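You operate a simulated robot arm through the tools that you are given. There is no shell and no other tool. Be economical: measure what you need, move in short steps, check, and stop when the job is done.

You run a simulated two-armed robot. Do the job below in one go: nothing can be reset, and whatever is moved stays where it is left.

## Task
Fit the fullest battery in the work light and switch it on.
Fine: tilt the lamp head down and set the dial to mid. Set down upright: what you pick out.

Only the result counts: the job must be done as asked and must still hold three seconds after the hand-in. Knocking over, shifting, dropping, spilling or breaking anything else fails it.

## Robot
Two 6-joint arms with two-finger parallel grippers on one trunk, on a base that drives. Base frame: it is fixed to the floor where the robot stands at the start and does not move with it; the origin is under the middle of the robot, x ahead of it, y to its left, z up; the surface under the hand at the start is at about z = 88. Readings come in cm, rad, newtons and seconds.
The left shoulder is at the start at [28, 18.5, 123], the right one opposite. With the tool pointing down near the work surface each hand reaches from about 50 to 92 cm from the robot's upright axis, wherever it stands, measured 20 degrees to its own side. Places, roughly: battery slot of the work light [80, 10, 90]; brightness dial [70, 20, 90]; lamp head [80, 30, 130]; work light [80, 20, 110]; work light switch [70, 30, 90]. Payload 1.57 kg a hand.
The TCP of each hand is the grasp point between the finger pads, 3 cm short of the fingertips. In the tool frame z runs along the fingers and y along their closing line. The gripper opens to 8 cm. The fingers are 1.7 cm wide and 1.2 cm thick; the gripper's body (4 by 8.2 cm) begins 8 cm behind the TCP.
Orientation is told as [roll, pitch, yaw] about the base's x, y, z axes, in that order, counted from this pose: with the fingers straight down and closing along the base's y, the tool's x points along the base's -x, its y along +y and its z along -z.

## Interface
- The arms move only by the tool move_arm. It takes "left_deltas", "right_deltas" or both (then of equal length, played together; a hand with none holds still); each is a list of rows, each an object (a shift or turn left out is 0, a gripper value left out holds the last) with "delta_pos": the shift along the tool's x, y, z in cm, a list of three; "angular": the turn, a rotation vector about the tool's x, y, z in rad, a list of three; "hand": the gripper command, from -1 (fully open) to 1 (shut), values between in proportion. In form: [{"delta_pos": [tx, ty, tz], "angular": [ax, ay, az], "hand": hand}, ...]. A call has 1 to 20 rows; each row shifts and turns the commanded pose from where the row before left it, along the tool's axes as they then stand. A row lasts 0.2 s, in which the tool goes at most 5 cm and 0.15 rad; a call with a longer step from one row to the next is refused whole, and so is a gripper value outside its range. A pose out of reach is approached as far as the arm can. The call stops where the force on the tool passes 90 N (or 10 N more than at its start, if that is more) or the arm is blocked; 0.2 s more then pass. The fingers move at their own pace (about 15.3 cm/s each) and stop on an object; they squeeze with about 34 N. The grip force told is the motor's: it shows also when the fingers shut on nothing. Time passes only in rows, and 0.2 s behind the last, so rows that do not move let the fingers close. The reply holds the time, the measured pose of the TCP, the force on the tool along the base axes, the opening and the grip force, in the units named above and with some noise, with the torque about the TCP (base axes, N m) and any sound that the robot's microphone picked up.
- Cameras (640 x 400 px; columns grow to the right, rows downward): "scene" is now at [24.88, 1.26, 169.4]; the picture's right is [0.14, -0.99, 0.00], its down [-0.52, -0.07, -0.85] and it looks along [0.84, 0.12, -0.52] (base axes); focal length 279 px, centre (320, 200). "left" rides on the left gripper at [7.2, 0.7, -12.2] in its tool frame; the picture's right is [-0.09, 1.00, 0.00], its down [-0.84, -0.08, -0.54] and it looks along [-0.54, -0.05, 0.84] (tool axes); focal length 238 px, centre (320, 200). "right" rides on the right gripper at [7.2, -0.7, -12.2] in its tool frame; the picture's right is [0.09, 1.00, 0.00], its down [-0.84, 0.08, -0.54] and it looks along [-0.54, 0.05, 0.84] (tool axes); focal length 238 px, centre (320, 200). There is no depth. A picture from a camera that has moved, and an enlarged one, comes with that camera's place and axes in the base frame and with its lens.
- grab_frame(camera): a new picture of that camera. It takes no simulated time.
- move_column(by): slides the trunk up (or, below 0, down) by that many cm; the arms and the scene camera ride with it, the base frame stays. It gives what a move gives, with no picture.
- drive_base(legs): drives the robot by 1 to 6 legs, each [ahead, turn to the left] in cm and rad, along the robot's own axes; the way and the turn of a leg run together, so that a leg with both is an arc; at most 150 cm and 3.142 rad a leg. The arms and the cameras ride along, it lands a little off, and it stops where it bumps. It gives what a move gives.
- aim_head(pan, tilt): turns the head with the scene camera to pan (to the left, within 1.501 rad either way) and tilt (down, from -0.506 to 1.204), counted from straight ahead of the robot. It gives what a move gives.
- enlarge(camera, box): a new picture of the part [left, top, right, bottom] of that camera's present view, enlarged. It takes no simulated time.
- finish_job(): hands the job in; it is judged then, once.

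Go step by step. Nothing tells you exact positions but the pictures and the camera data: compare them with the known pose of the tool, close in by small moves and look again before you grip or let go. The budget is 120 turns and 88 pictures, counting those below and the enlarged ones. Unless the task says otherwise, let go and move clear before handing in, and close with one line.

The tools are called as name(argument=value, ...) on one line, values as JSON. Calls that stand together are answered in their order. move_arm: Moves the arms, as the interface text tells. Its arguments: {"type":"object","properties":{"left_deltas":{"type":"array"},"right_deltas":{"type":"array"}},"required":[]} The other tools are called the same way: move_column (by) slides the trunk up or down; drive_base (legs) drives the base; aim_head (pan, tilt) turns the head that bears the scene camera; grab_frame (camera) takes a picture; enlarge (camera, box) takes an enlarged picture of a part of a camera's view; finish_job () hands the job in.

At the start:

```text
time_s: 0.0
left_position: [51.11, 30.66, 147.96]
left_tool_rot: [-0.001, 0.0, 0.002]
left_wrist_force: [0.8, -1.1, -0.4]
left_torque: [0.02, -0.01, 0.03]
left_opening: 8.01
left_grip_force: 0.0
right_position: [59.82, -11.38, 153.51]
right_tool_rot: [0.001, 0.002, 0.002]
right_wrist_force: [-0.5, -0.1, -0.8]
right_torque: [0.01, 0.03, -0.01]
right_opening: 8.0
right_grip_force: 0.1
trunk travel left (down, up): [-92.5, 6.5]
robot x, y, heading: [0.31, -0.16, -0.001]
head pan, tilt: [0.138, 0.552]
```

scene: 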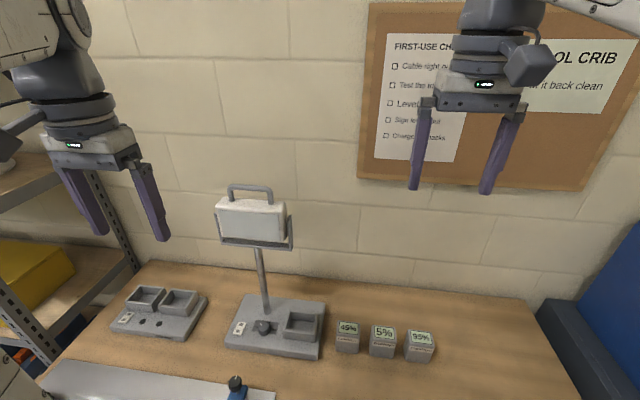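
right: 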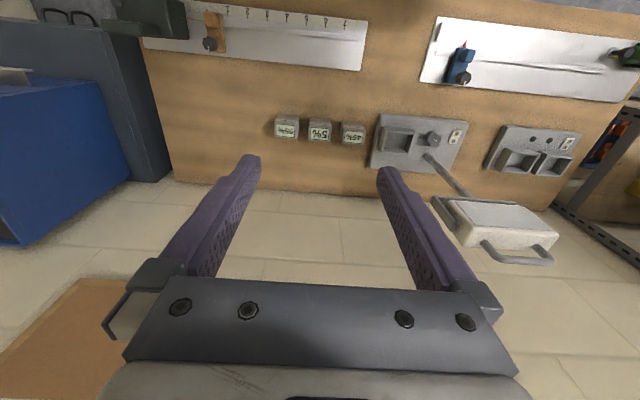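
left: 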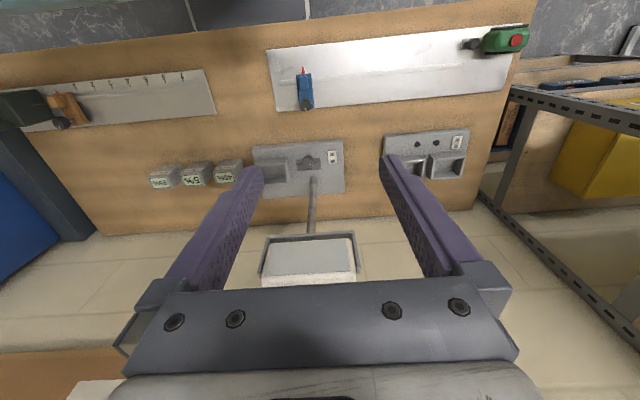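

I see the work light, three batteries to its right (about 45 %, 5 %, 95 %) and a charger to its left. I'll enlarge the scene to read the labels and see the parts.

enlarge(camera="scene", box=[320, 300, 450, 380])

enlarge(camera="scene", box=[200, 170, 340, 370])

enlarge(camera="scene", box=[360, 20, 640, 190])

```text
4.92 times, centred on (385, 340) of scene
camera zoom: at [24.88, 1.26, 169.4], right [0.14, -0.99, 0.0], down [-0.52, -0.07, -0.85], along [0.84, 0.12, -0.52], focal length 1375 px, centre (0, -489)
```

zoom: 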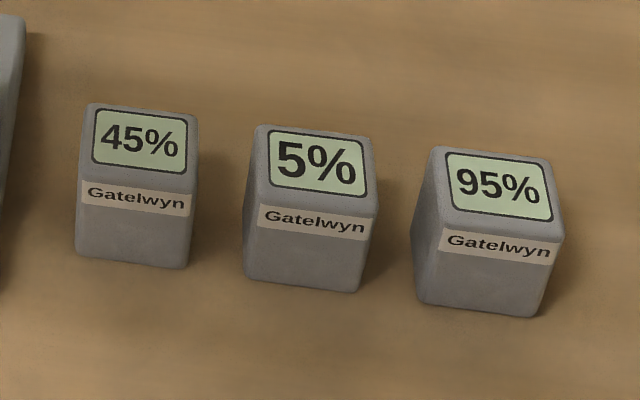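

```text
2.00 times, centred on (270, 270) of scene
camera zoom: at [24.88, 1.26, 169.4], right [0.14, -0.99, 0.0], down [-0.52, -0.07, -0.85], along [0.84, 0.12, -0.52], focal length 559 px, centre (420, 60)
```

zoom: 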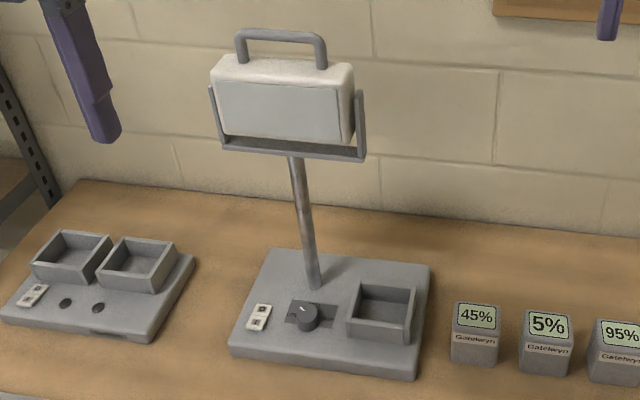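

```text
2.29 times, centred on (500, 105) of scene
camera zoom: at [24.88, 1.26, 169.4], right [0.14, -0.99, 0.0], down [-0.52, -0.07, -0.85], along [0.84, 0.12, -0.52], focal length 639 px, centre (-91, 417)
```

zoom: 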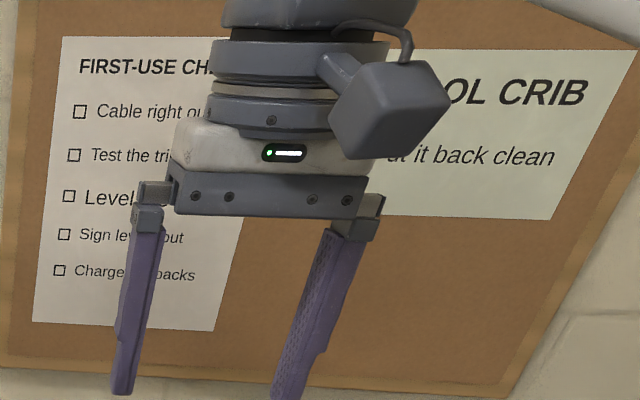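

The 95 % battery (far right) is the fullest. The lamp's slot looks empty and sits on the right of the lamp base. I'll bring the right hand above the battery for a closer look.

move_arm(right_deltas=[{"delta_pos": [-1.3, -0.9, 4], "hand": -1}, {"delta_pos": [-1.3, -0.9, 4]}, {"delta_pos": [-1.3, -0.9, 4]}, {"delta_pos": [-1.3, -0.9, 4]}, {"delta_pos": [-1.3, -0.9, 4]}, {"delta_pos": [-1.3, -0.9, 4]}, {"delta_pos": [-1.3, -0.9, 4]}, {"delta_pos": [-1.3, -0.9, 4]}, {"delta_pos": [-1.3, -0.9, 4]}, {"delta_pos": [-1.3, -0.9, 4]}])

grab_frame(camera="right")

grab_frame(camera="scene")

```text
time_s: 2.2
left_position: [51.11, 30.6, 147.96]
left_tool_rot: [0.0, 0.0, -0.001]
left_wrist_force: [-0.1, 0.2, 0.0]
left_torque: [0.02, 0.01, -0.01]
left_opening: 7.99
left_grip_force: 0.0
right_position: [72.79, -20.24, 113.41]
right_tool_rot: [-0.001, -0.001, -0.001]
right_wrist_force: [0.0, 0.0, 1.2]
right_torque: [0.01, -0.01, 0.01]
right_opening: 7.99
right_grip_force: 0.1
trunk travel left (down, up): [-92.5, 6.5]
robot x, y, heading: [-0.25, 0.07, -0.003]
head pan, tilt: [0.138, 0.552]
```

```text
81 pictures are left
camera right: at [65.58, -20.84, 125.51], right [-0.09, 1.0, 0.0], down [0.84, 0.08, 0.54], along [0.54, 0.05, -0.84], focal length 238 px, centre (320, 200)
```

right: 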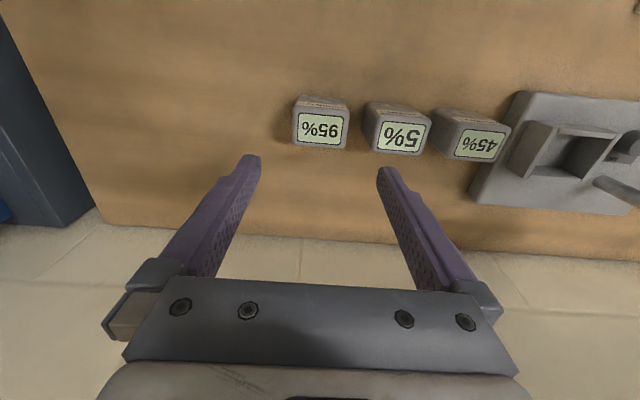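

```text
80 pictures are left
camera scene: at [24.89, 1.25, 169.4], right [0.14, -0.99, 0.0], down [-0.52, -0.07, -0.85], along [0.84, 0.12, -0.52], focal length 279 px, centre (320, 200)
```

scene: 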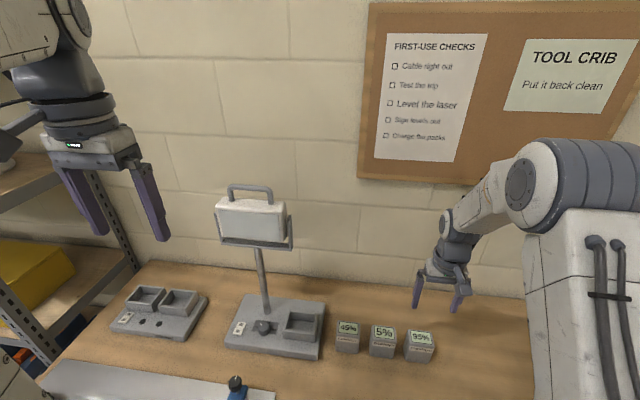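

The right camera gives a second view for triangulation. I'll enlarge the batteries and the slot.

enlarge(camera="right", box=[280, 80, 440, 180])

enlarge(camera="right", box=[460, 80, 640, 220])

enlarge(camera="scene", box=[220, 280, 340, 365])

enlarge(camera="scene", box=[200, 175, 310, 260])

```text
4.00 times, centred on (360, 130) of right
camera zoom: at [65.58, -20.84, 125.51], right [-0.09, 1.0, 0.0], down [0.84, 0.08, 0.54], along [0.54, 0.05, -0.84], focal length 953 px, centre (160, 480)
```

zoom: 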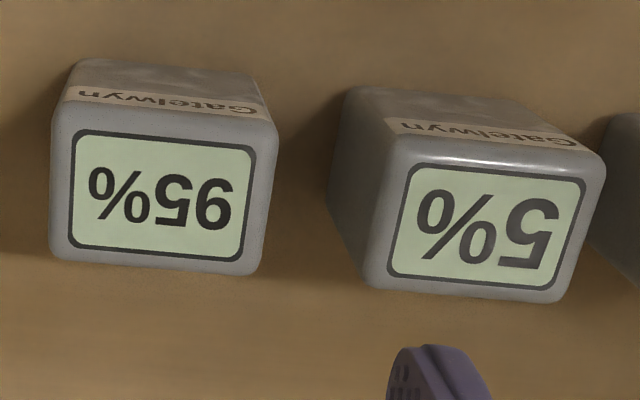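

```text
2.86 times, centred on (550, 150) of right
camera zoom: at [65.58, -20.84, 125.51], right [-0.09, 1.0, 0.0], down [0.84, 0.08, 0.54], along [0.54, 0.05, -0.84], focal length 681 px, centre (-337, 343)
```

zoom: 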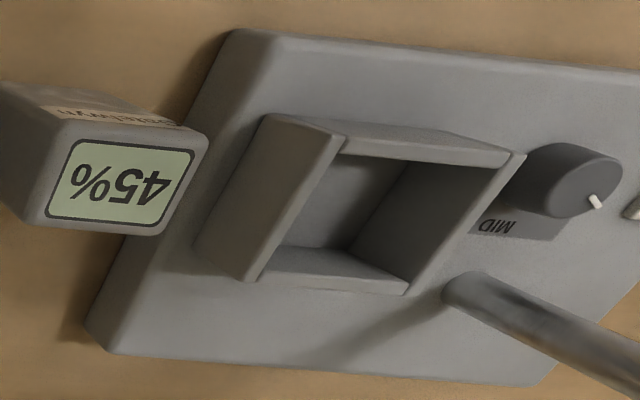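

```text
4.71 times, centred on (280, 322) of scene
camera zoom: at [24.89, 1.25, 169.4], right [0.14, -0.99, 0.0], down [-0.52, -0.07, -0.85], along [0.84, 0.12, -0.52], focal length 1315 px, centre (508, -376)
```

zoom: 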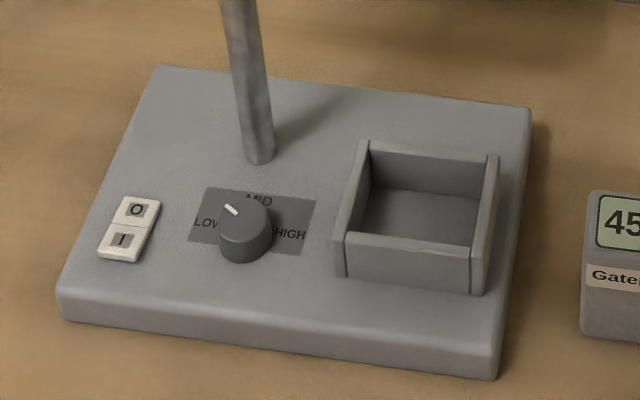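

```text
4.71 times, centred on (255, 218) of scene
camera zoom: at [24.89, 1.25, 169.4], right [0.14, -0.99, 0.0], down [-0.52, -0.07, -0.85], along [0.84, 0.12, -0.52], focal length 1315 px, centre (626, 118)
```

zoom: 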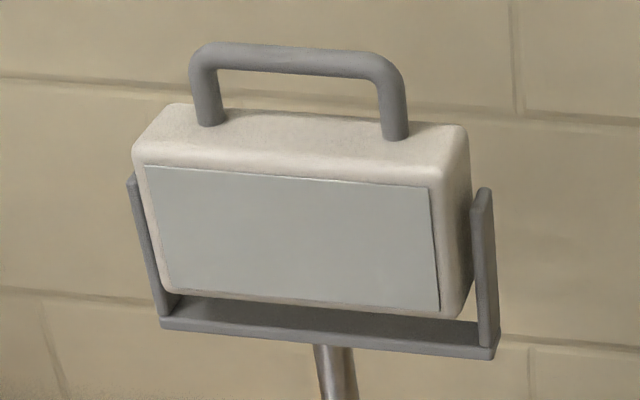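

The 95 % battery is about 6.6 × 4.2 cm with its top near z 96, centred near (74.2, −20.2). The slot is centred near (75.0, 14.25) with its rim at about 95. I'll lean the hand back 0.3 rad so the wrist clears the lamp head later, then come down above the battery.

move_arm(right_deltas=[{"angular": [0, -0.15, 0], "hand": -1}, {"angular": [0, -0.15, 0]}, {"delta_pos": [0.54, 0.04, 3.32]}, {"delta_pos": [0.54, 0, 3.32]}, {"delta_pos": [0.54, 0, 3.32]}, {}])

grab_frame(camera="right")

enlarge(camera="scene", box=[340, 250, 500, 370])

```text
time_s: 3.6
left_position: [51.16, 30.7, 148.01]
left_tool_rot: [0.0, 0.001, -0.001]
left_wrist_force: [-0.1, 1.5, 0.0]
left_torque: [-0.03, 0.01, 0.01]
left_opening: 8.0
left_grip_force: 0.0
right_position: [74.08, -20.29, 103.26]
right_tool_rot: [-0.001, -0.297, -0.001]
right_wrist_force: [-0.1, -0.7, -0.2]
right_torque: [-0.01, -0.01, -0.01]
right_opening: 8.0
right_grip_force: 0.1
trunk travel left (down, up): [-92.5, 6.5]
robot x, y, heading: [-0.04, 0.1, -0.002]
head pan, tilt: [0.138, 0.552]
```

```text
75 pictures are left
camera right: at [63.73, -20.96, 112.78], right [-0.09, 1.0, -0.03], down [0.64, 0.08, 0.76], along [0.76, 0.05, -0.64], focal length 238 px, centre (320, 200)
```

right: 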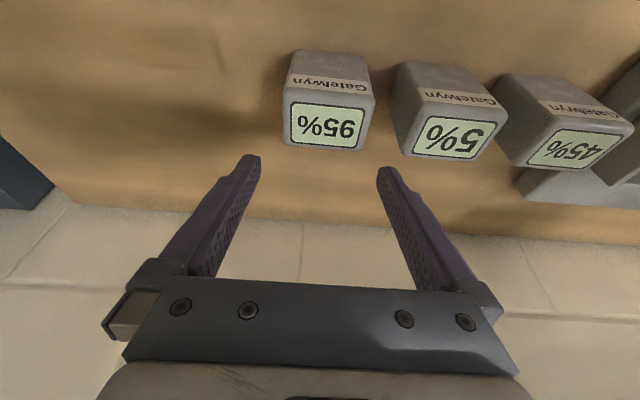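

```text
3.33 times, centred on (420, 310) of scene
camera zoom: at [24.9, 1.25, 169.39], right [0.14, -0.99, 0.0], down [-0.52, -0.07, -0.85], along [0.84, 0.12, -0.52], focal length 931 px, centre (-13, -167)
```

zoom: 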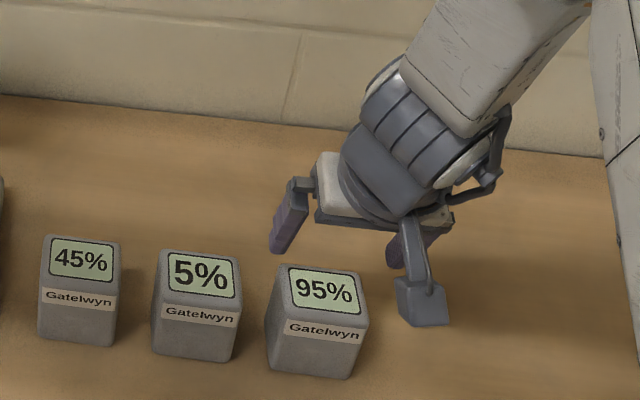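

The batteries now triangulate to a top near z 97, with the 95 % one centred near (73.7, −19.95). I'll lower most of the way and check the alignment.

move_arm(right_deltas=[{"delta_pos": [0.65, 0.34, 1.3]}, {"delta_pos": [0.5, 0, 1.3]}, {}])

grab_frame(camera="right")

enlarge(camera="scene", box=[360, 270, 480, 370])

```text
time_s: 4.4
left_position: [51.1, 30.58, 148.03]
left_tool_rot: [0.001, 0.001, 0.0]
left_wrist_force: [1.4, -0.6, 0.3]
left_torque: [0.02, -0.01, -0.03]
left_opening: 7.98
left_grip_force: 0.1
right_position: [74.0, -20.11, 102.45]
right_tool_rot: [0.01, -0.298, -0.001]
right_wrist_force: [-0.8, -0.5, 0.3]
right_torque: [0.01, 0.03, 0.0]
right_opening: 8.0
right_grip_force: 0.1
right hand out of reach, approached as far as the arm can: row 1, 2
trunk travel left (down, up): [-92.5, 6.5]
robot x, y, heading: [-0.14, 0.06, -0.003]
head pan, tilt: [0.138, 0.552]
```

```text
73 pictures are left
camera right: at [63.64, -20.78, 111.98], right [-0.09, 1.0, -0.02], down [0.64, 0.07, 0.76], along [0.76, 0.06, -0.65], focal length 238 px, centre (320, 200)
```

right: 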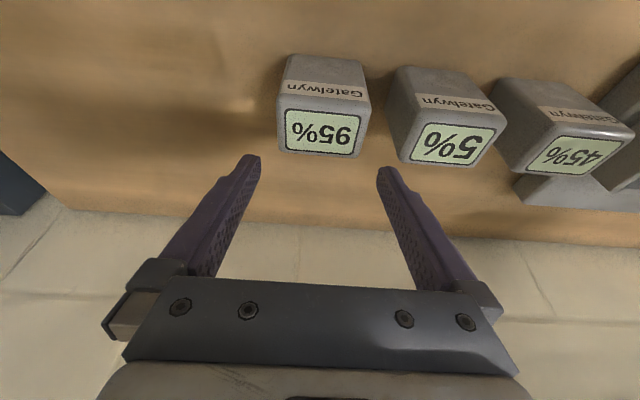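

```text
4.00 times, centred on (420, 320) of scene
camera zoom: at [24.88, 1.25, 169.4], right [0.14, -0.99, 0.0], down [-0.52, -0.07, -0.85], along [0.84, 0.12, -0.52], focal length 1118 px, centre (-80, -280)
```

zoom: 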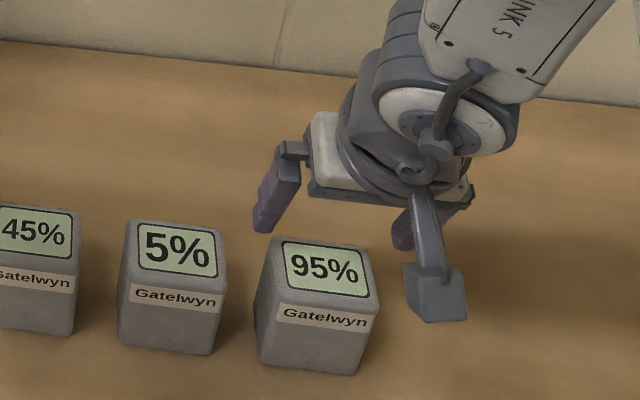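

The lean brings the arm to its limit at this height. I'll raise the hand a little and lower the trunk so there is room.

move_arm(right_deltas=[{"delta_pos": [-1.2, 0, -3.9]}, {"delta_pos": [-1.2, 0, -3.9]}, {"delta_pos": [-1.2, 0, -3.9]}, {}])

move_column(by=-12)

grab_frame(camera="right")

```text
time_s: 5.4
left_position: [51.03, 30.61, 148.04]
left_tool_rot: [-0.001, -0.001, 0.0]
left_wrist_force: [-0.3, 0.9, -0.1]
left_torque: [0.02, 0.01, 0.01]
left_opening: 8.01
left_grip_force: 0.1
right_position: [74.14, -19.84, 112.87]
right_tool_rot: [0.0, -0.3, 0.0]
right_wrist_force: [0.7, -0.4, 0.7]
right_torque: [0.01, -0.01, -0.03]
right_opening: 7.98
right_grip_force: 0.1
right hand out of reach, approached as far as the arm can: row 1
trunk travel left (down, up): [-92.5, 6.5]
robot x, y, heading: [-0.14, -0.11, -0.003]
head pan, tilt: [0.138, 0.552]
```

```text
time_s: 6.9
left_position: [51.06, 30.88, 135.96]
left_tool_rot: [0.0, 0.001, 0.0]
left_wrist_force: [0.0, 0.0, 1.2]
left_torque: [-0.02, 0.02, 0.02]
left_opening: 8.03
left_grip_force: 0.0
right_position: [74.07, -19.88, 100.97]
right_tool_rot: [0.001, -0.3, 0.001]
right_wrist_force: [-0.2, 0.3, -0.2]
right_torque: [0.0, -0.01, -0.04]
right_opening: 8.0
right_grip_force: 0.0
trunk travel left (down, up): [-80.5, 18.5]
robot x, y, heading: [-0.25, 0.11, 0.001]
head pan, tilt: [0.138, 0.552]
```

```text
71 pictures are left
camera right: at [63.62, -20.44, 110.3], right [-0.09, 1.0, -0.03], down [0.64, 0.08, 0.77], along [0.76, 0.05, -0.64], focal length 238 px, centre (320, 200)
```

right: 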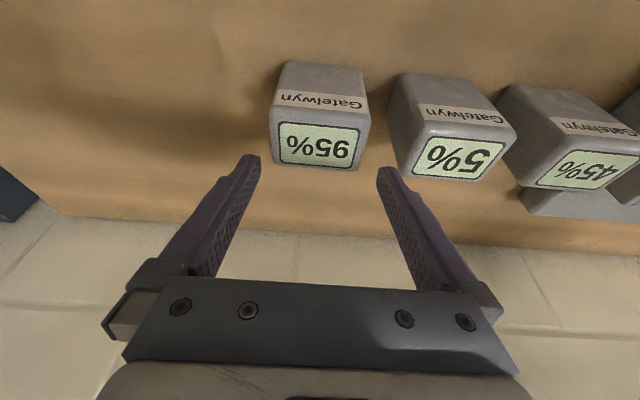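

The battery is centred between the fingers. I'll go down to grip height and close.

move_arm(right_deltas=[{"delta_pos": [0.56, 0, 1.28]}, {"delta_pos": [0.56, 0, 1.28]}, {"delta_pos": [0.56, 0, 1.28]}, {}])

grab_frame(camera="right")

enlarge(camera="scene", box=[340, 230, 500, 340])

```text
time_s: 7.9
left_position: [51.17, 30.54, 135.86]
left_tool_rot: [0.001, 0.0, 0.001]
left_wrist_force: [0.2, 0.2, -0.6]
left_torque: [0.0, 0.03, -0.01]
left_opening: 8.0
left_grip_force: 0.0
right_position: [73.47, -19.77, 96.7]
right_tool_rot: [-0.001, -0.3, -0.002]
right_wrist_force: [-0.1, 0.1, -0.1]
right_torque: [-0.03, 0.0, 0.0]
right_opening: 8.0
right_grip_force: 0.1
trunk travel left (down, up): [-80.5, 18.5]
robot x, y, heading: [-0.26, 0.22, -0.006]
head pan, tilt: [0.138, 0.552]
```

```text
70 pictures are left
camera right: at [63.11, -20.42, 106.11], right [-0.09, 1.0, -0.03], down [0.64, 0.08, 0.76], along [0.76, 0.05, -0.64], focal length 238 px, centre (320, 200)
```

right: 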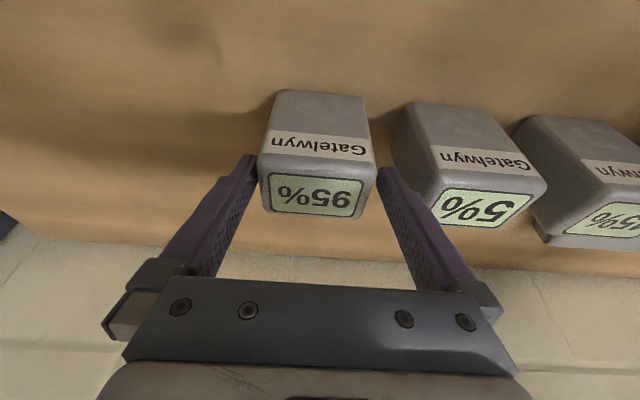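

```text
3.64 times, centred on (420, 285) of scene
camera zoom: at [24.89, 1.25, 157.4], right [0.14, -0.99, 0.0], down [-0.52, -0.07, -0.85], along [0.84, 0.12, -0.52], focal length 1016 px, centre (-44, -109)
```

zoom: 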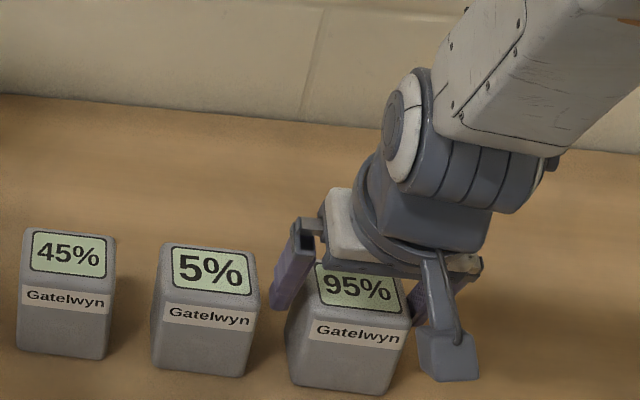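

Both fingers straddle the battery evenly. I'll close and lift slightly.

move_arm(right_deltas=[{"hand": 0}, {"hand": 1}, {"hand": 1}, {"hand": 1}])

move_arm(right_deltas=[{"delta_pos": [-0.6, 0, -1.9]}, {"delta_pos": [-1.2, 0, -3.8]}, {"delta_pos": [-1.2, 0, -3.8]}, {}])

grab_frame(camera="scene")

grab_frame(camera="right")

```text
time_s: 8.9
left_position: [51.05, 30.58, 135.94]
left_tool_rot: [0.0, -0.001, -0.002]
left_wrist_force: [-0.2, 0.2, 0.0]
left_torque: [-0.03, 0.01, -0.04]
left_opening: 8.01
left_grip_force: 0.0
right_position: [73.61, -19.76, 96.71]
right_tool_rot: [0.0, -0.301, 0.0]
right_wrist_force: [-0.2, -1.1, -0.3]
right_torque: [0.06, -0.08, 0.0]
right_opening: 6.78
right_grip_force: 34.0
trunk travel left (down, up): [-80.5, 18.5]
robot x, y, heading: [0.08, 0.08, 0.0]
head pan, tilt: [0.138, 0.552]
```

```text
time_s: 9.9
left_position: [51.05, 30.69, 135.96]
left_tool_rot: [0.0, 0.001, 0.002]
left_wrist_force: [0.6, -0.9, 0.1]
left_torque: [0.02, -0.01, -0.01]
left_opening: 8.04
left_grip_force: 0.0
right_position: [73.61, -19.81, 106.48]
right_tool_rot: [0.0, -0.3, 0.0]
right_wrist_force: [0.2, 1.1, -4.0]
right_torque: [0.0, 0.0, 0.0]
right_opening: 6.79
right_grip_force: 34.1
trunk travel left (down, up): [-80.5, 18.5]
robot x, y, heading: [0.24, -0.13, 0.003]
head pan, tilt: [0.138, 0.552]
```

```text
68 pictures are left
camera scene: at [24.87, 1.25, 157.4], right [0.14, -0.99, 0.0], down [-0.52, -0.07, -0.85], along [0.84, 0.12, -0.52], focal length 279 px, centre (320, 200)
```

scene: 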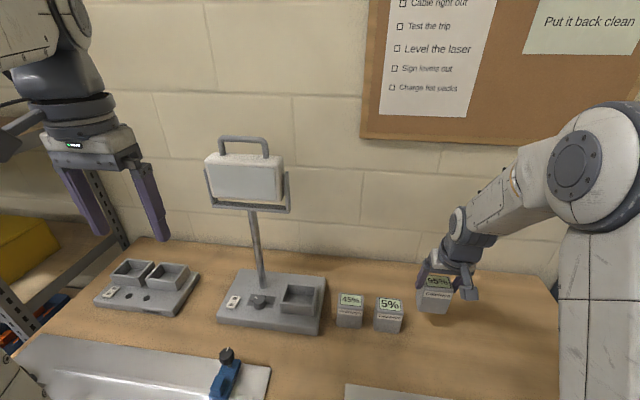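

```text
67 pictures are left
camera right: at [63.2, -20.43, 116.0], right [-0.09, 1.0, -0.03], down [0.64, 0.08, 0.76], along [0.76, 0.05, -0.64], focal length 238 px, centre (320, 200)
```

right: 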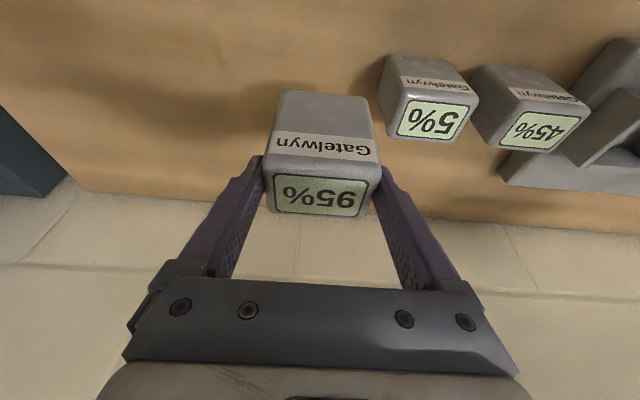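

The battery is held upright. I'll raise it over the others and carry it toward the slot, stopping short to measure.

move_arm(right_deltas=[{"delta_pos": [-1.33, 0, -4.3]}, {"delta_pos": [0, 3, 0]}, {"delta_pos": [0, 4, 0]}, {"delta_pos": [0, 4, 0]}, {"delta_pos": [0, 4, 0]}, {"delta_pos": [0, 4, 0]}, {"delta_pos": [0, 3, 0]}, {"delta_pos": [0, 1, 0]}, {}])

grab_frame(camera="right")

enlarge(camera="scene", box=[200, 200, 400, 340])

```text
time_s: 11.9
left_position: [51.08, 30.73, 135.96]
left_tool_rot: [0.0, 0.0, -0.001]
left_wrist_force: [-0.6, -0.2, -1.3]
left_torque: [0.0, -0.01, -0.02]
left_opening: 8.0
left_grip_force: 0.2
right_position: [73.86, 3.24, 111.07]
right_tool_rot: [0.001, -0.299, -0.001]
right_wrist_force: [0.6, -0.5, -4.3]
right_torque: [0.01, 0.01, 0.05]
right_opening: 6.79
right_grip_force: 34.1
trunk travel left (down, up): [-80.5, 18.5]
robot x, y, heading: [0.3, -0.27, -0.003]
head pan, tilt: [0.138, 0.552]
```

```text
66 pictures are left
camera right: at [63.33, 2.64, 120.52], right [-0.09, 1.0, -0.03], down [0.64, 0.08, 0.76], along [0.76, 0.05, -0.64], focal length 238 px, centre (320, 200)
```

right: 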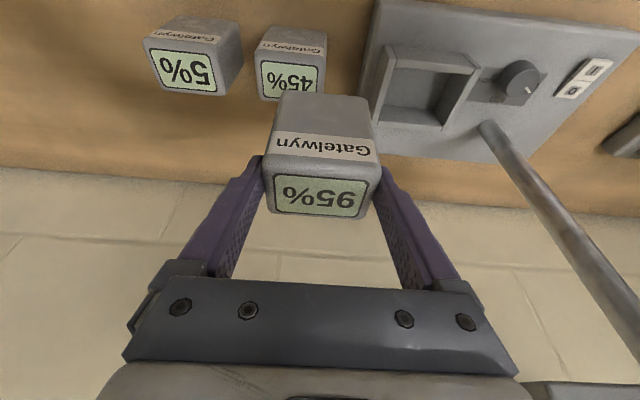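

```text
2.86 times, centred on (300, 270) of scene
camera zoom: at [24.9, 1.26, 157.39], right [0.14, -0.99, 0.0], down [-0.52, -0.07, -0.85], along [0.84, 0.12, -0.52], focal length 798 px, centre (377, 0)
```

zoom: 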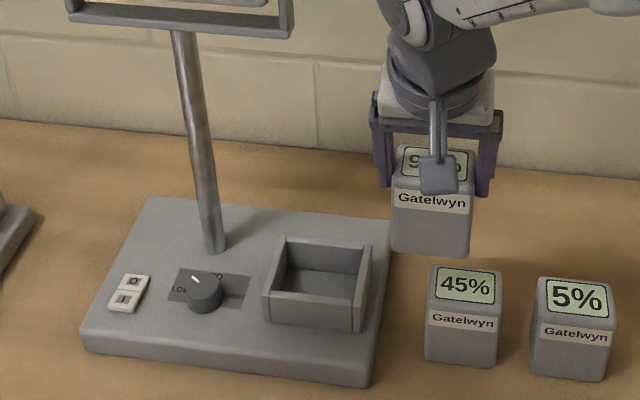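

Now I'll zoom on the slot from both cameras to fix its centre and size.

enlarge(camera="right", box=[360, 20, 500, 140])

enlarge(camera="scene", box=[255, 270, 345, 330])

```text
3.33 times, centred on (430, 80) of right
camera zoom: at [63.33, 2.64, 120.52], right [-0.09, 1.0, -0.03], down [0.64, 0.08, 0.76], along [0.76, 0.05, -0.64], focal length 794 px, centre (-47, 600)
```

zoom: 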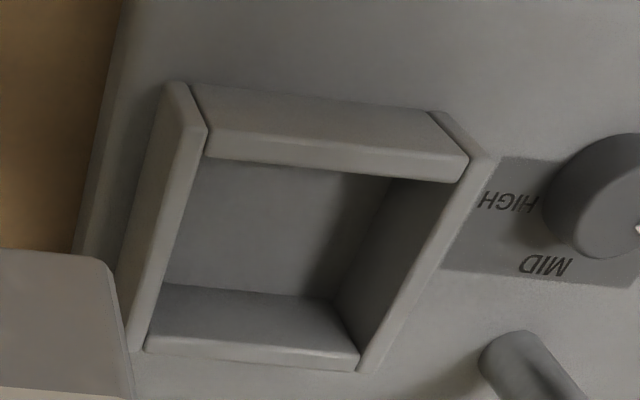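

```text
6.67 times, centred on (300, 300) of scene
camera zoom: at [24.9, 1.26, 157.39], right [0.14, -0.99, 0.0], down [-0.52, -0.07, -0.85], along [0.84, 0.12, -0.52], focal length 1862 px, centre (453, -467)
```

zoom: 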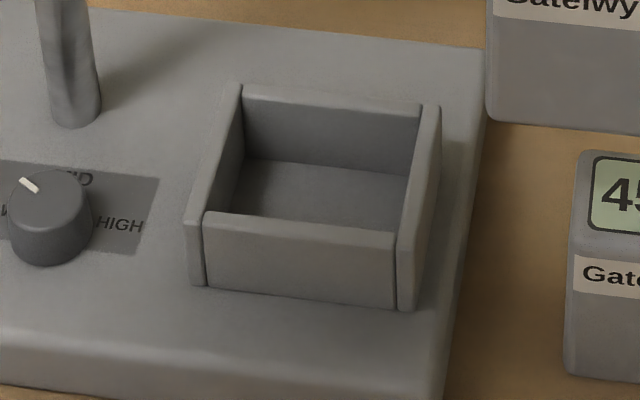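

The slot centre comes to (75.0, 13.85) with the rim at z 95.5, and the inside is about 7.3 × 5.5 cm. I'll move the battery over it, still high, and check.

move_arm(right_deltas=[{"delta_pos": [-0.44, 3.54, 0.14]}, {"delta_pos": [-0.44, 3.54, 0.14]}, {"delta_pos": [-0.44, 3.54, 0.14]}, {"delta_pos": [0.6, 0, 1.9]}, {"delta_pos": [0.47, 0, 1.53]}, {}])

enlarge(camera="scene", box=[230, 200, 370, 330])

grab_frame(camera="right")

grab_frame(camera="left")

```text
time_s: 13.3
left_position: [51.08, 30.54, 135.94]
left_tool_rot: [0.001, 0.001, 0.0]
left_wrist_force: [0.1, 0.8, 0.0]
left_torque: [-0.04, 0.04, 0.01]
left_opening: 7.98
left_grip_force: 0.1
right_position: [75.12, 13.88, 107.43]
right_tool_rot: [0.0, -0.3, 0.001]
right_wrist_force: [0.4, 0.3, -4.6]
right_torque: [-0.01, 0.01, 0.0]
right_opening: 6.79
right_grip_force: 34.4
trunk travel left (down, up): [-80.5, 18.5]
robot x, y, heading: [0.13, 0.33, 0.001]
head pan, tilt: [0.138, 0.552]
```

```text
3.08 times, centred on (300, 265) of scene
camera zoom: at [24.91, 1.27, 157.39], right [0.14, -0.99, 0.0], down [-0.52, -0.07, -0.85], along [0.84, 0.12, -0.52], focal length 860 px, centre (382, 0)
```

zoom: 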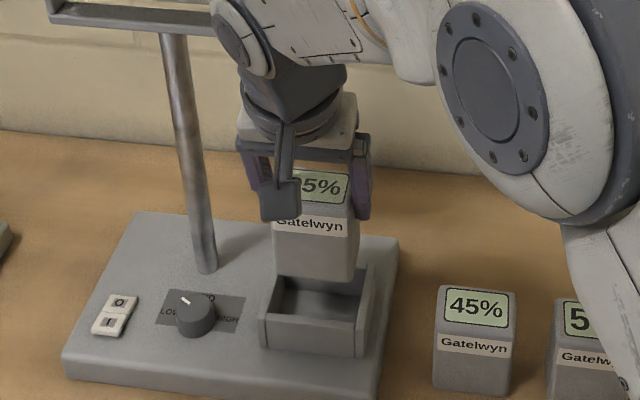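

```text
61 pictures are left
camera right: at [64.59, 13.21, 116.88], right [-0.09, 1.0, -0.03], down [0.64, 0.08, 0.76], along [0.76, 0.05, -0.64], focal length 238 px, centre (320, 200)
```

right: 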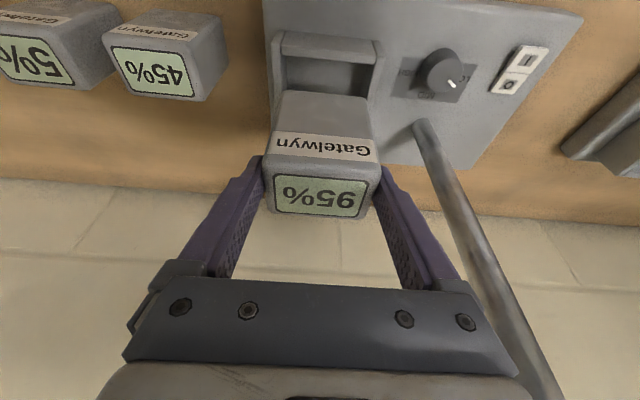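

```text
60 pictures are left
camera left: at [43.89, 31.2, 148.09], right [0.09, 1.0, 0.0], down [0.84, -0.08, 0.54], along [0.54, -0.05, -0.84], focal length 238 px, centre (320, 200)
```

left: 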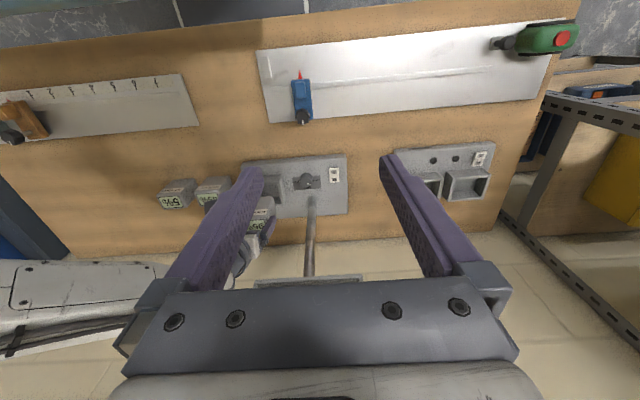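

The battery hangs squarely over the slot. I'll lower it to the rim and check again.

move_arm(right_deltas=[{"delta_pos": [0.37, 0, 1.43]}, {"delta_pos": [0.33, 0, 1.28]}, {}])

enlarge(camera="scene", box=[270, 230, 350, 320])

enlarge(camera="right", box=[240, 20, 400, 140])

```text
time_s: 14.1
left_position: [51.09, 30.54, 136.0]
left_tool_rot: [0.001, 0.001, 0.001]
left_wrist_force: [-0.1, 0.0, -0.8]
left_torque: [0.02, 0.0, 0.03]
left_opening: 7.99
left_grip_force: 0.0
right_position: [75.29, 13.79, 104.55]
right_tool_rot: [0.0, -0.299, 0.001]
right_wrist_force: [-0.4, -0.2, -4.6]
right_torque: [0.01, 0.01, 0.01]
right_opening: 6.78
right_grip_force: 33.9
trunk travel left (down, up): [-80.5, 18.5]
robot x, y, heading: [0.17, -0.11, -0.001]
head pan, tilt: [0.138, 0.552]
```

```text
4.44 times, centred on (310, 275) of scene
camera zoom: at [24.91, 1.27, 157.39], right [0.14, -0.99, 0.0], down [-0.52, -0.07, -0.85], along [0.84, 0.12, -0.52], focal length 1242 px, centre (364, -133)
```

zoom: 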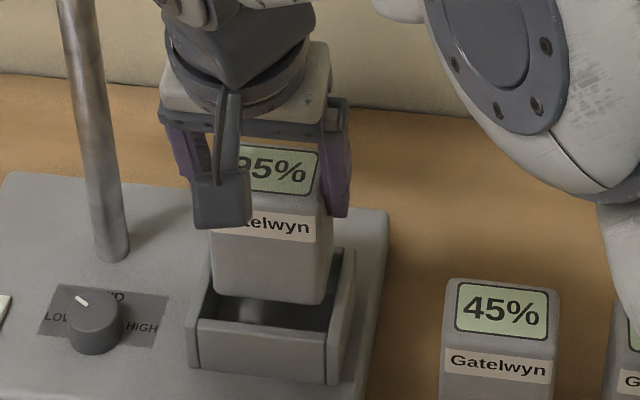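

```text
3.33 times, centred on (320, 80) of right
camera zoom: at [64.69, 13.24, 114.1], right [-0.09, 1.0, -0.03], down [0.64, 0.08, 0.76], along [0.76, 0.05, -0.64], focal length 794 px, centre (320, 600)
```

zoom: 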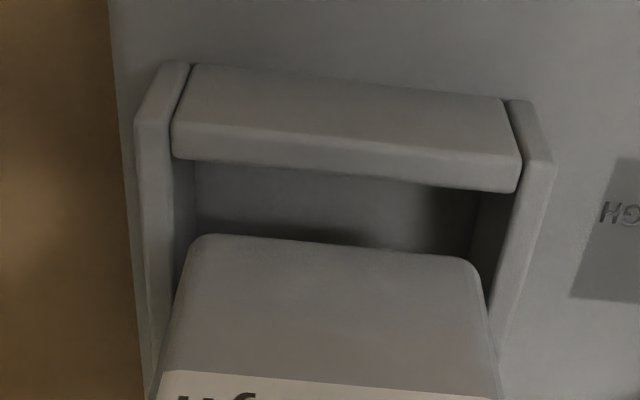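

The battery sits about 0.6 cm too far from the robot relative to the slot, and y needs about 0.1 cm. I'll correct both and check before inserting.

move_arm(right_deltas=[{"delta_pos": [0.57, 0.13, -0.18]}, {}, {}])

enlarge(camera="right", box=[240, 20, 400, 140])

enlarge(camera="scene", box=[270, 250, 350, 320])

```text
time_s: 14.9
left_position: [51.09, 30.68, 135.97]
left_tool_rot: [0.0, -0.001, 0.0]
left_wrist_force: [-0.4, 1.1, -0.2]
left_torque: [0.0, 0.0, 0.0]
left_opening: 8.0
left_grip_force: 0.1
right_position: [74.62, 14.04, 104.76]
right_tool_rot: [0.001, -0.301, 0.001]
right_wrist_force: [0.4, -0.6, -3.4]
right_torque: [-0.02, 0.04, -0.01]
right_opening: 6.78
right_grip_force: 34.0
trunk travel left (down, up): [-80.5, 18.5]
robot x, y, heading: [0.04, 0.03, 0.005]
head pan, tilt: [0.138, 0.552]
```

```text
3.33 times, centred on (320, 80) of right
camera zoom: at [64.1, 13.34, 114.19], right [-0.09, 1.0, -0.03], down [0.64, 0.08, 0.76], along [0.76, 0.05, -0.64], focal length 794 px, centre (320, 600)
```

zoom: 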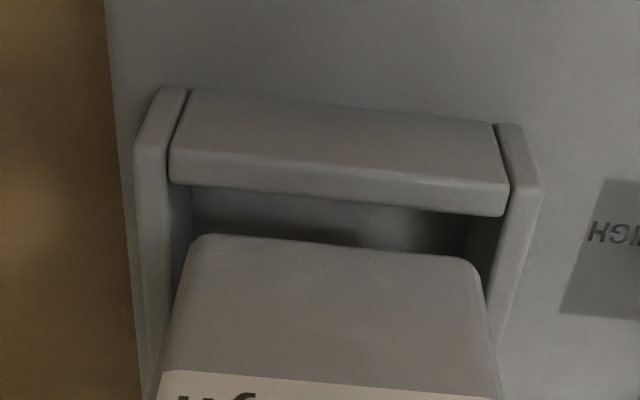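

```text
5.71 times, centred on (310, 285) of scene
camera zoom: at [24.9, 1.27, 157.39], right [0.14, -0.99, 0.0], down [-0.52, -0.07, -0.85], along [0.84, 0.12, -0.52], focal length 1596 px, centre (377, -286)
```

zoom: 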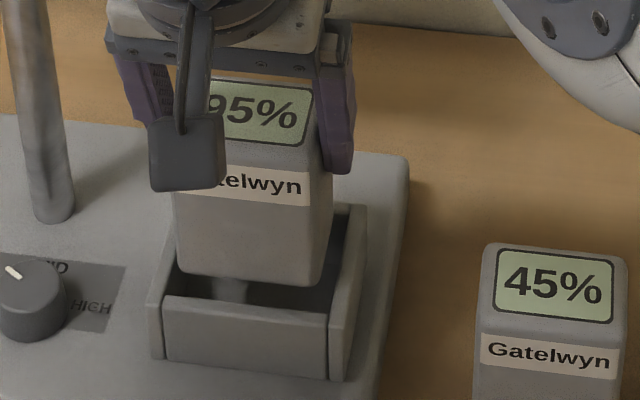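

It looks centred now. I'll lower it slowly a few centimetres, watching the force.

move_arm(right_deltas=[{"delta_pos": [0.15, 0, 0.48]}, {"delta_pos": [0.15, 0, 0.48]}, {"delta_pos": [0.15, 0, 0.48]}, {"delta_pos": [0.15, 0, 0.48]}, {}])

enlarge(camera="right", box=[240, 20, 400, 140])

enlarge(camera="scene", box=[270, 250, 350, 320])

```text
time_s: 16.1
left_position: [51.04, 30.66, 135.87]
left_tool_rot: [0.0, 0.0, 0.0]
left_wrist_force: [-0.1, 0.5, -0.3]
left_torque: [0.03, -0.02, 0.0]
left_opening: 7.99
left_grip_force: 0.0
right_position: [74.57, 13.77, 102.67]
right_tool_rot: [-0.001, -0.301, 0.0]
right_wrist_force: [-0.3, -0.1, -4.9]
right_torque: [0.01, 0.02, 0.0]
right_opening: 6.79
right_grip_force: 33.5
trunk travel left (down, up): [-80.5, 18.5]
robot x, y, heading: [-0.07, 0.2, -0.006]
head pan, tilt: [0.138, 0.552]
```

```text
3.33 times, centred on (320, 80) of right
camera zoom: at [64.08, 13.25, 112.15], right [-0.09, 1.0, -0.03], down [0.64, 0.08, 0.76], along [0.76, 0.05, -0.64], focal length 794 px, centre (320, 600)
```

zoom: 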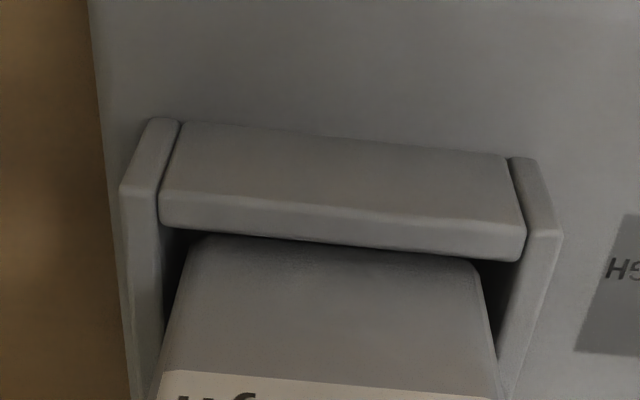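

```text
5.71 times, centred on (310, 285) of scene
camera zoom: at [24.9, 1.27, 157.39], right [0.14, -0.99, 0.0], down [-0.52, -0.07, -0.85], along [0.84, 0.12, -0.52], focal length 1596 px, centre (377, -286)
```

zoom: 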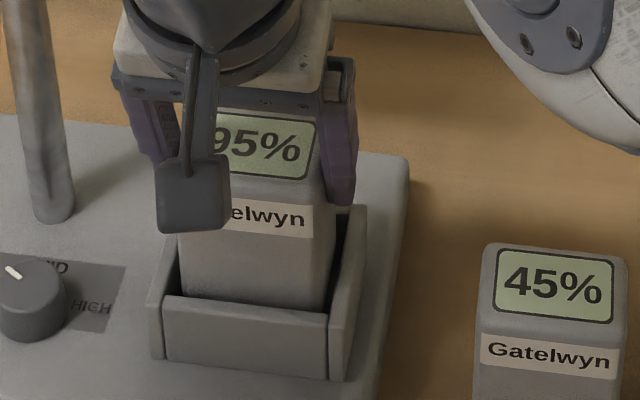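

The bottom is just at the rim and clears all sides. I'll go on lowering gently until contact.

move_arm(right_deltas=[{"delta_pos": [0.12, 0, 0.38]}, {"delta_pos": [0.12, 0, 0.38]}, {"delta_pos": [0.12, 0, 0.38]}, {"delta_pos": [0.12, 0, 0.38]}, {"delta_pos": [0.12, 0, 0.38]}, {}])

enlarge(camera="scene", box=[270, 250, 350, 320])

```text
time_s: 17.5
left_position: [51.1, 30.68, 135.93]
left_tool_rot: [0.0, -0.002, 0.0]
left_wrist_force: [-0.4, -0.1, -0.1]
left_torque: [0.02, 0.0, 0.02]
left_opening: 8.0
left_grip_force: 0.0
right_position: [74.69, 13.96, 100.72]
right_tool_rot: [0.0, -0.3, -0.001]
right_wrist_force: [-0.5, -0.3, -3.9]
right_torque: [-0.02, 0.02, -0.02]
right_opening: 6.77
right_grip_force: 33.7
trunk travel left (down, up): [-80.5, 18.5]
robot x, y, heading: [-0.08, 0.09, -0.001]
head pan, tilt: [0.138, 0.552]
```

```text
5.71 times, centred on (310, 285) of scene
camera zoom: at [24.9, 1.27, 157.39], right [0.14, -0.99, 0.0], down [-0.52, -0.07, -0.85], along [0.84, 0.12, -0.52], focal length 1596 px, centre (377, -286)
```

zoom: 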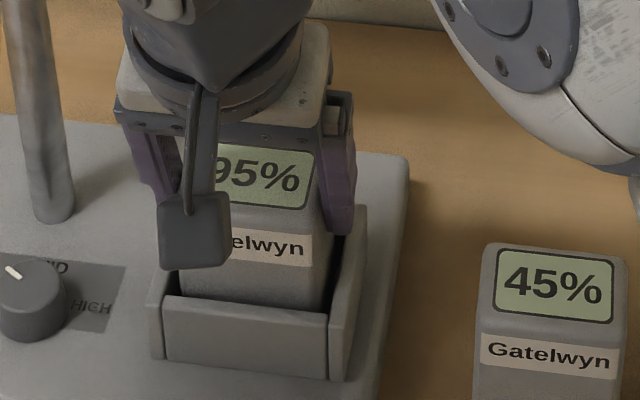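

Still free. I'll continue in smaller steps.

move_arm(right_deltas=[{"delta_pos": [0.09, 0, 0.28]}, {"delta_pos": [0.09, 0, 0.28]}, {"delta_pos": [0.09, 0, 0.28]}, {"delta_pos": [0.06, 0, 0.2]}, {}])

enlarge(camera="scene", box=[270, 250, 350, 320])

```text
time_s: 18.7
left_position: [50.89, 30.57, 136.01]
left_tool_rot: [0.0, -0.001, 0.0]
left_wrist_force: [-0.1, 0.1, -0.5]
left_torque: [-0.01, 0.01, -0.01]
left_opening: 8.0
left_grip_force: 0.0
right_position: [74.71, 13.9, 100.06]
right_tool_rot: [0.003, -0.307, 0.001]
right_wrist_force: [-6.0, -3.9, 31.0]
right_torque: [-0.87, -0.1, -0.09]
right_opening: 6.78
right_grip_force: 33.5
trunk travel left (down, up): [-80.5, 18.5]
robot x, y, heading: [0.17, -0.25, 0.004]
head pan, tilt: [0.138, 0.552]
```

```text
5.71 times, centred on (310, 285) of scene
camera zoom: at [24.7, 1.21, 157.46], right [0.14, -0.99, 0.0], down [-0.52, -0.07, -0.85], along [0.84, 0.12, -0.52], focal length 1596 px, centre (377, -286)
```

zoom: 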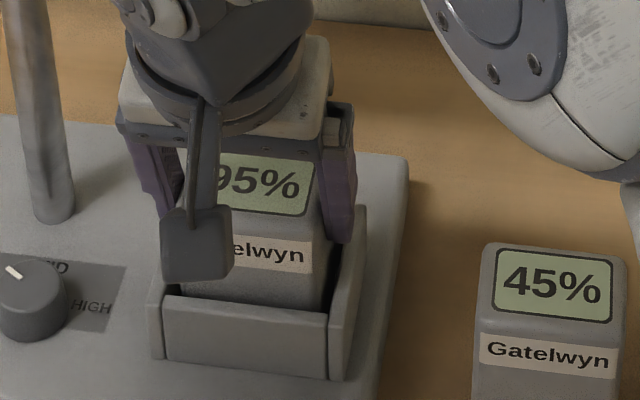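

Contact at TCP z ≈ 100 matches the slot floor. I'll ease the load, open, and back the hand off upward along its own axis.

move_arm(right_deltas=[{"delta_pos": [-0.06, 0, -0.2]}, {"hand": 0.3}, {"hand": -1}, {"hand": -1}, {}])

grab_frame(camera="right")

enlarge(camera="scene", box=[270, 250, 350, 320])

```text
time_s: 19.9
left_position: [51.12, 30.58, 136.08]
left_tool_rot: [-0.001, -0.002, 0.0]
left_wrist_force: [-0.7, 1.1, 0.3]
left_torque: [0.0, 0.01, 0.01]
left_opening: 8.0
left_grip_force: 0.0
right_position: [74.65, 13.88, 99.9]
right_tool_rot: [-0.001, -0.299, -0.002]
right_wrist_force: [-0.7, 0.7, 0.8]
right_torque: [-0.01, -0.01, -0.01]
right_opening: 8.0
right_grip_force: 0.1
trunk travel left (down, up): [-80.5, 18.5]
robot x, y, heading: [-0.12, 0.02, 0.001]
head pan, tilt: [0.138, 0.552]
```

```text
51 pictures are left
camera right: at [64.15, 13.3, 109.33], right [-0.09, 1.0, -0.03], down [0.64, 0.08, 0.76], along [0.76, 0.05, -0.64], focal length 238 px, centre (320, 200)
```

right: 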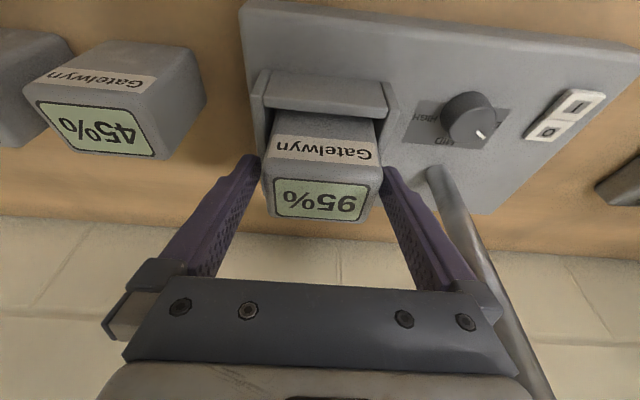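

```text
5.71 times, centred on (310, 285) of scene
camera zoom: at [24.88, 1.26, 157.39], right [0.14, -0.99, 0.0], down [-0.52, -0.07, -0.85], along [0.84, 0.12, -0.52], focal length 1596 px, centre (377, -286)
```

zoom: 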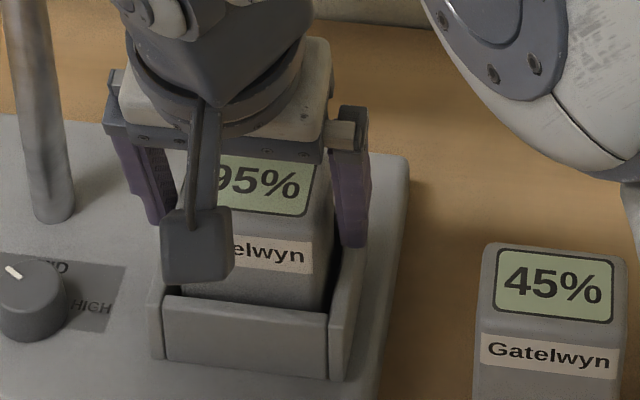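

The battery rests upright in the slot. I'll withdraw the right hand up and away to the right, then look.

move_arm(right_deltas=[{"delta_pos": [0, 0, -1.5]}, {"delta_pos": [0, 0, -3.5]}, {"delta_pos": [0, 0, -4.5]}, {"delta_pos": [0, -3, -3]}, {"delta_pos": [0, -4.5, 0]}, {"delta_pos": [0, -4.5, 0]}, {"delta_pos": [0, -4.5, 0]}, {"delta_pos": [0, -4.5, 0]}, {"delta_pos": [0, -4.5, 0]}, {"delta_pos": [0, -4.5, 0]}, {"delta_pos": [0, -4.5, 0]}, {}])

enlarge(camera="scene", box=[200, 210, 360, 330])

grab_frame(camera="scene")

```text
time_s: 22.5
left_position: [51.17, 30.58, 135.99]
left_tool_rot: [0.0, 0.0, -0.001]
left_wrist_force: [0.1, 0.9, -0.3]
left_torque: [0.02, -0.02, -0.02]
left_opening: 8.0
left_grip_force: 0.1
right_position: [70.73, -20.61, 111.83]
right_tool_rot: [0.0, -0.3, 0.0]
right_wrist_force: [0.8, -0.8, -0.1]
right_torque: [0.0, -0.04, 0.02]
right_opening: 7.97
right_grip_force: 0.0
trunk travel left (down, up): [-80.5, 18.5]
robot x, y, heading: [0.27, 0.42, 0.001]
head pan, tilt: [0.138, 0.552]
```

```text
3.33 times, centred on (280, 270) of scene
camera zoom: at [24.88, 1.23, 157.4], right [0.14, -0.99, 0.0], down [-0.52, -0.07, -0.85], along [0.84, 0.12, -0.52], focal length 931 px, centre (453, -33)
```

zoom: 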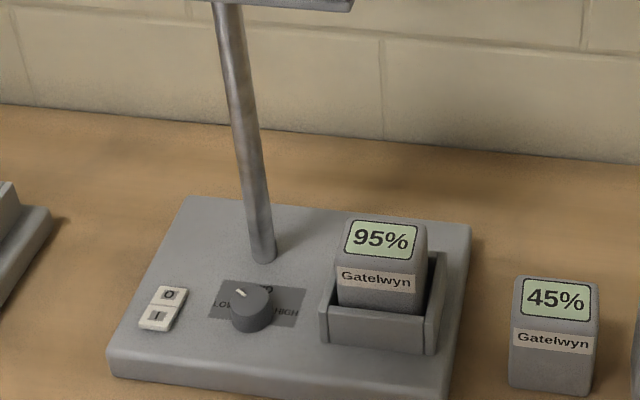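

```text
48 pictures are left
camera scene: at [24.88, 1.23, 157.4], right [0.14, -0.99, 0.0], down [-0.52, -0.07, -0.85], along [0.84, 0.12, -0.52], focal length 279 px, centre (320, 200)
```

scene: 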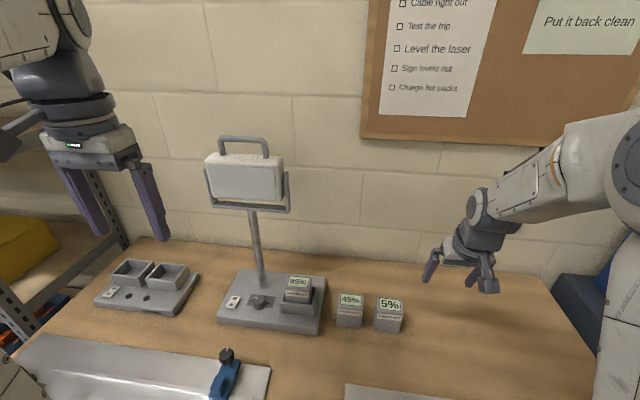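

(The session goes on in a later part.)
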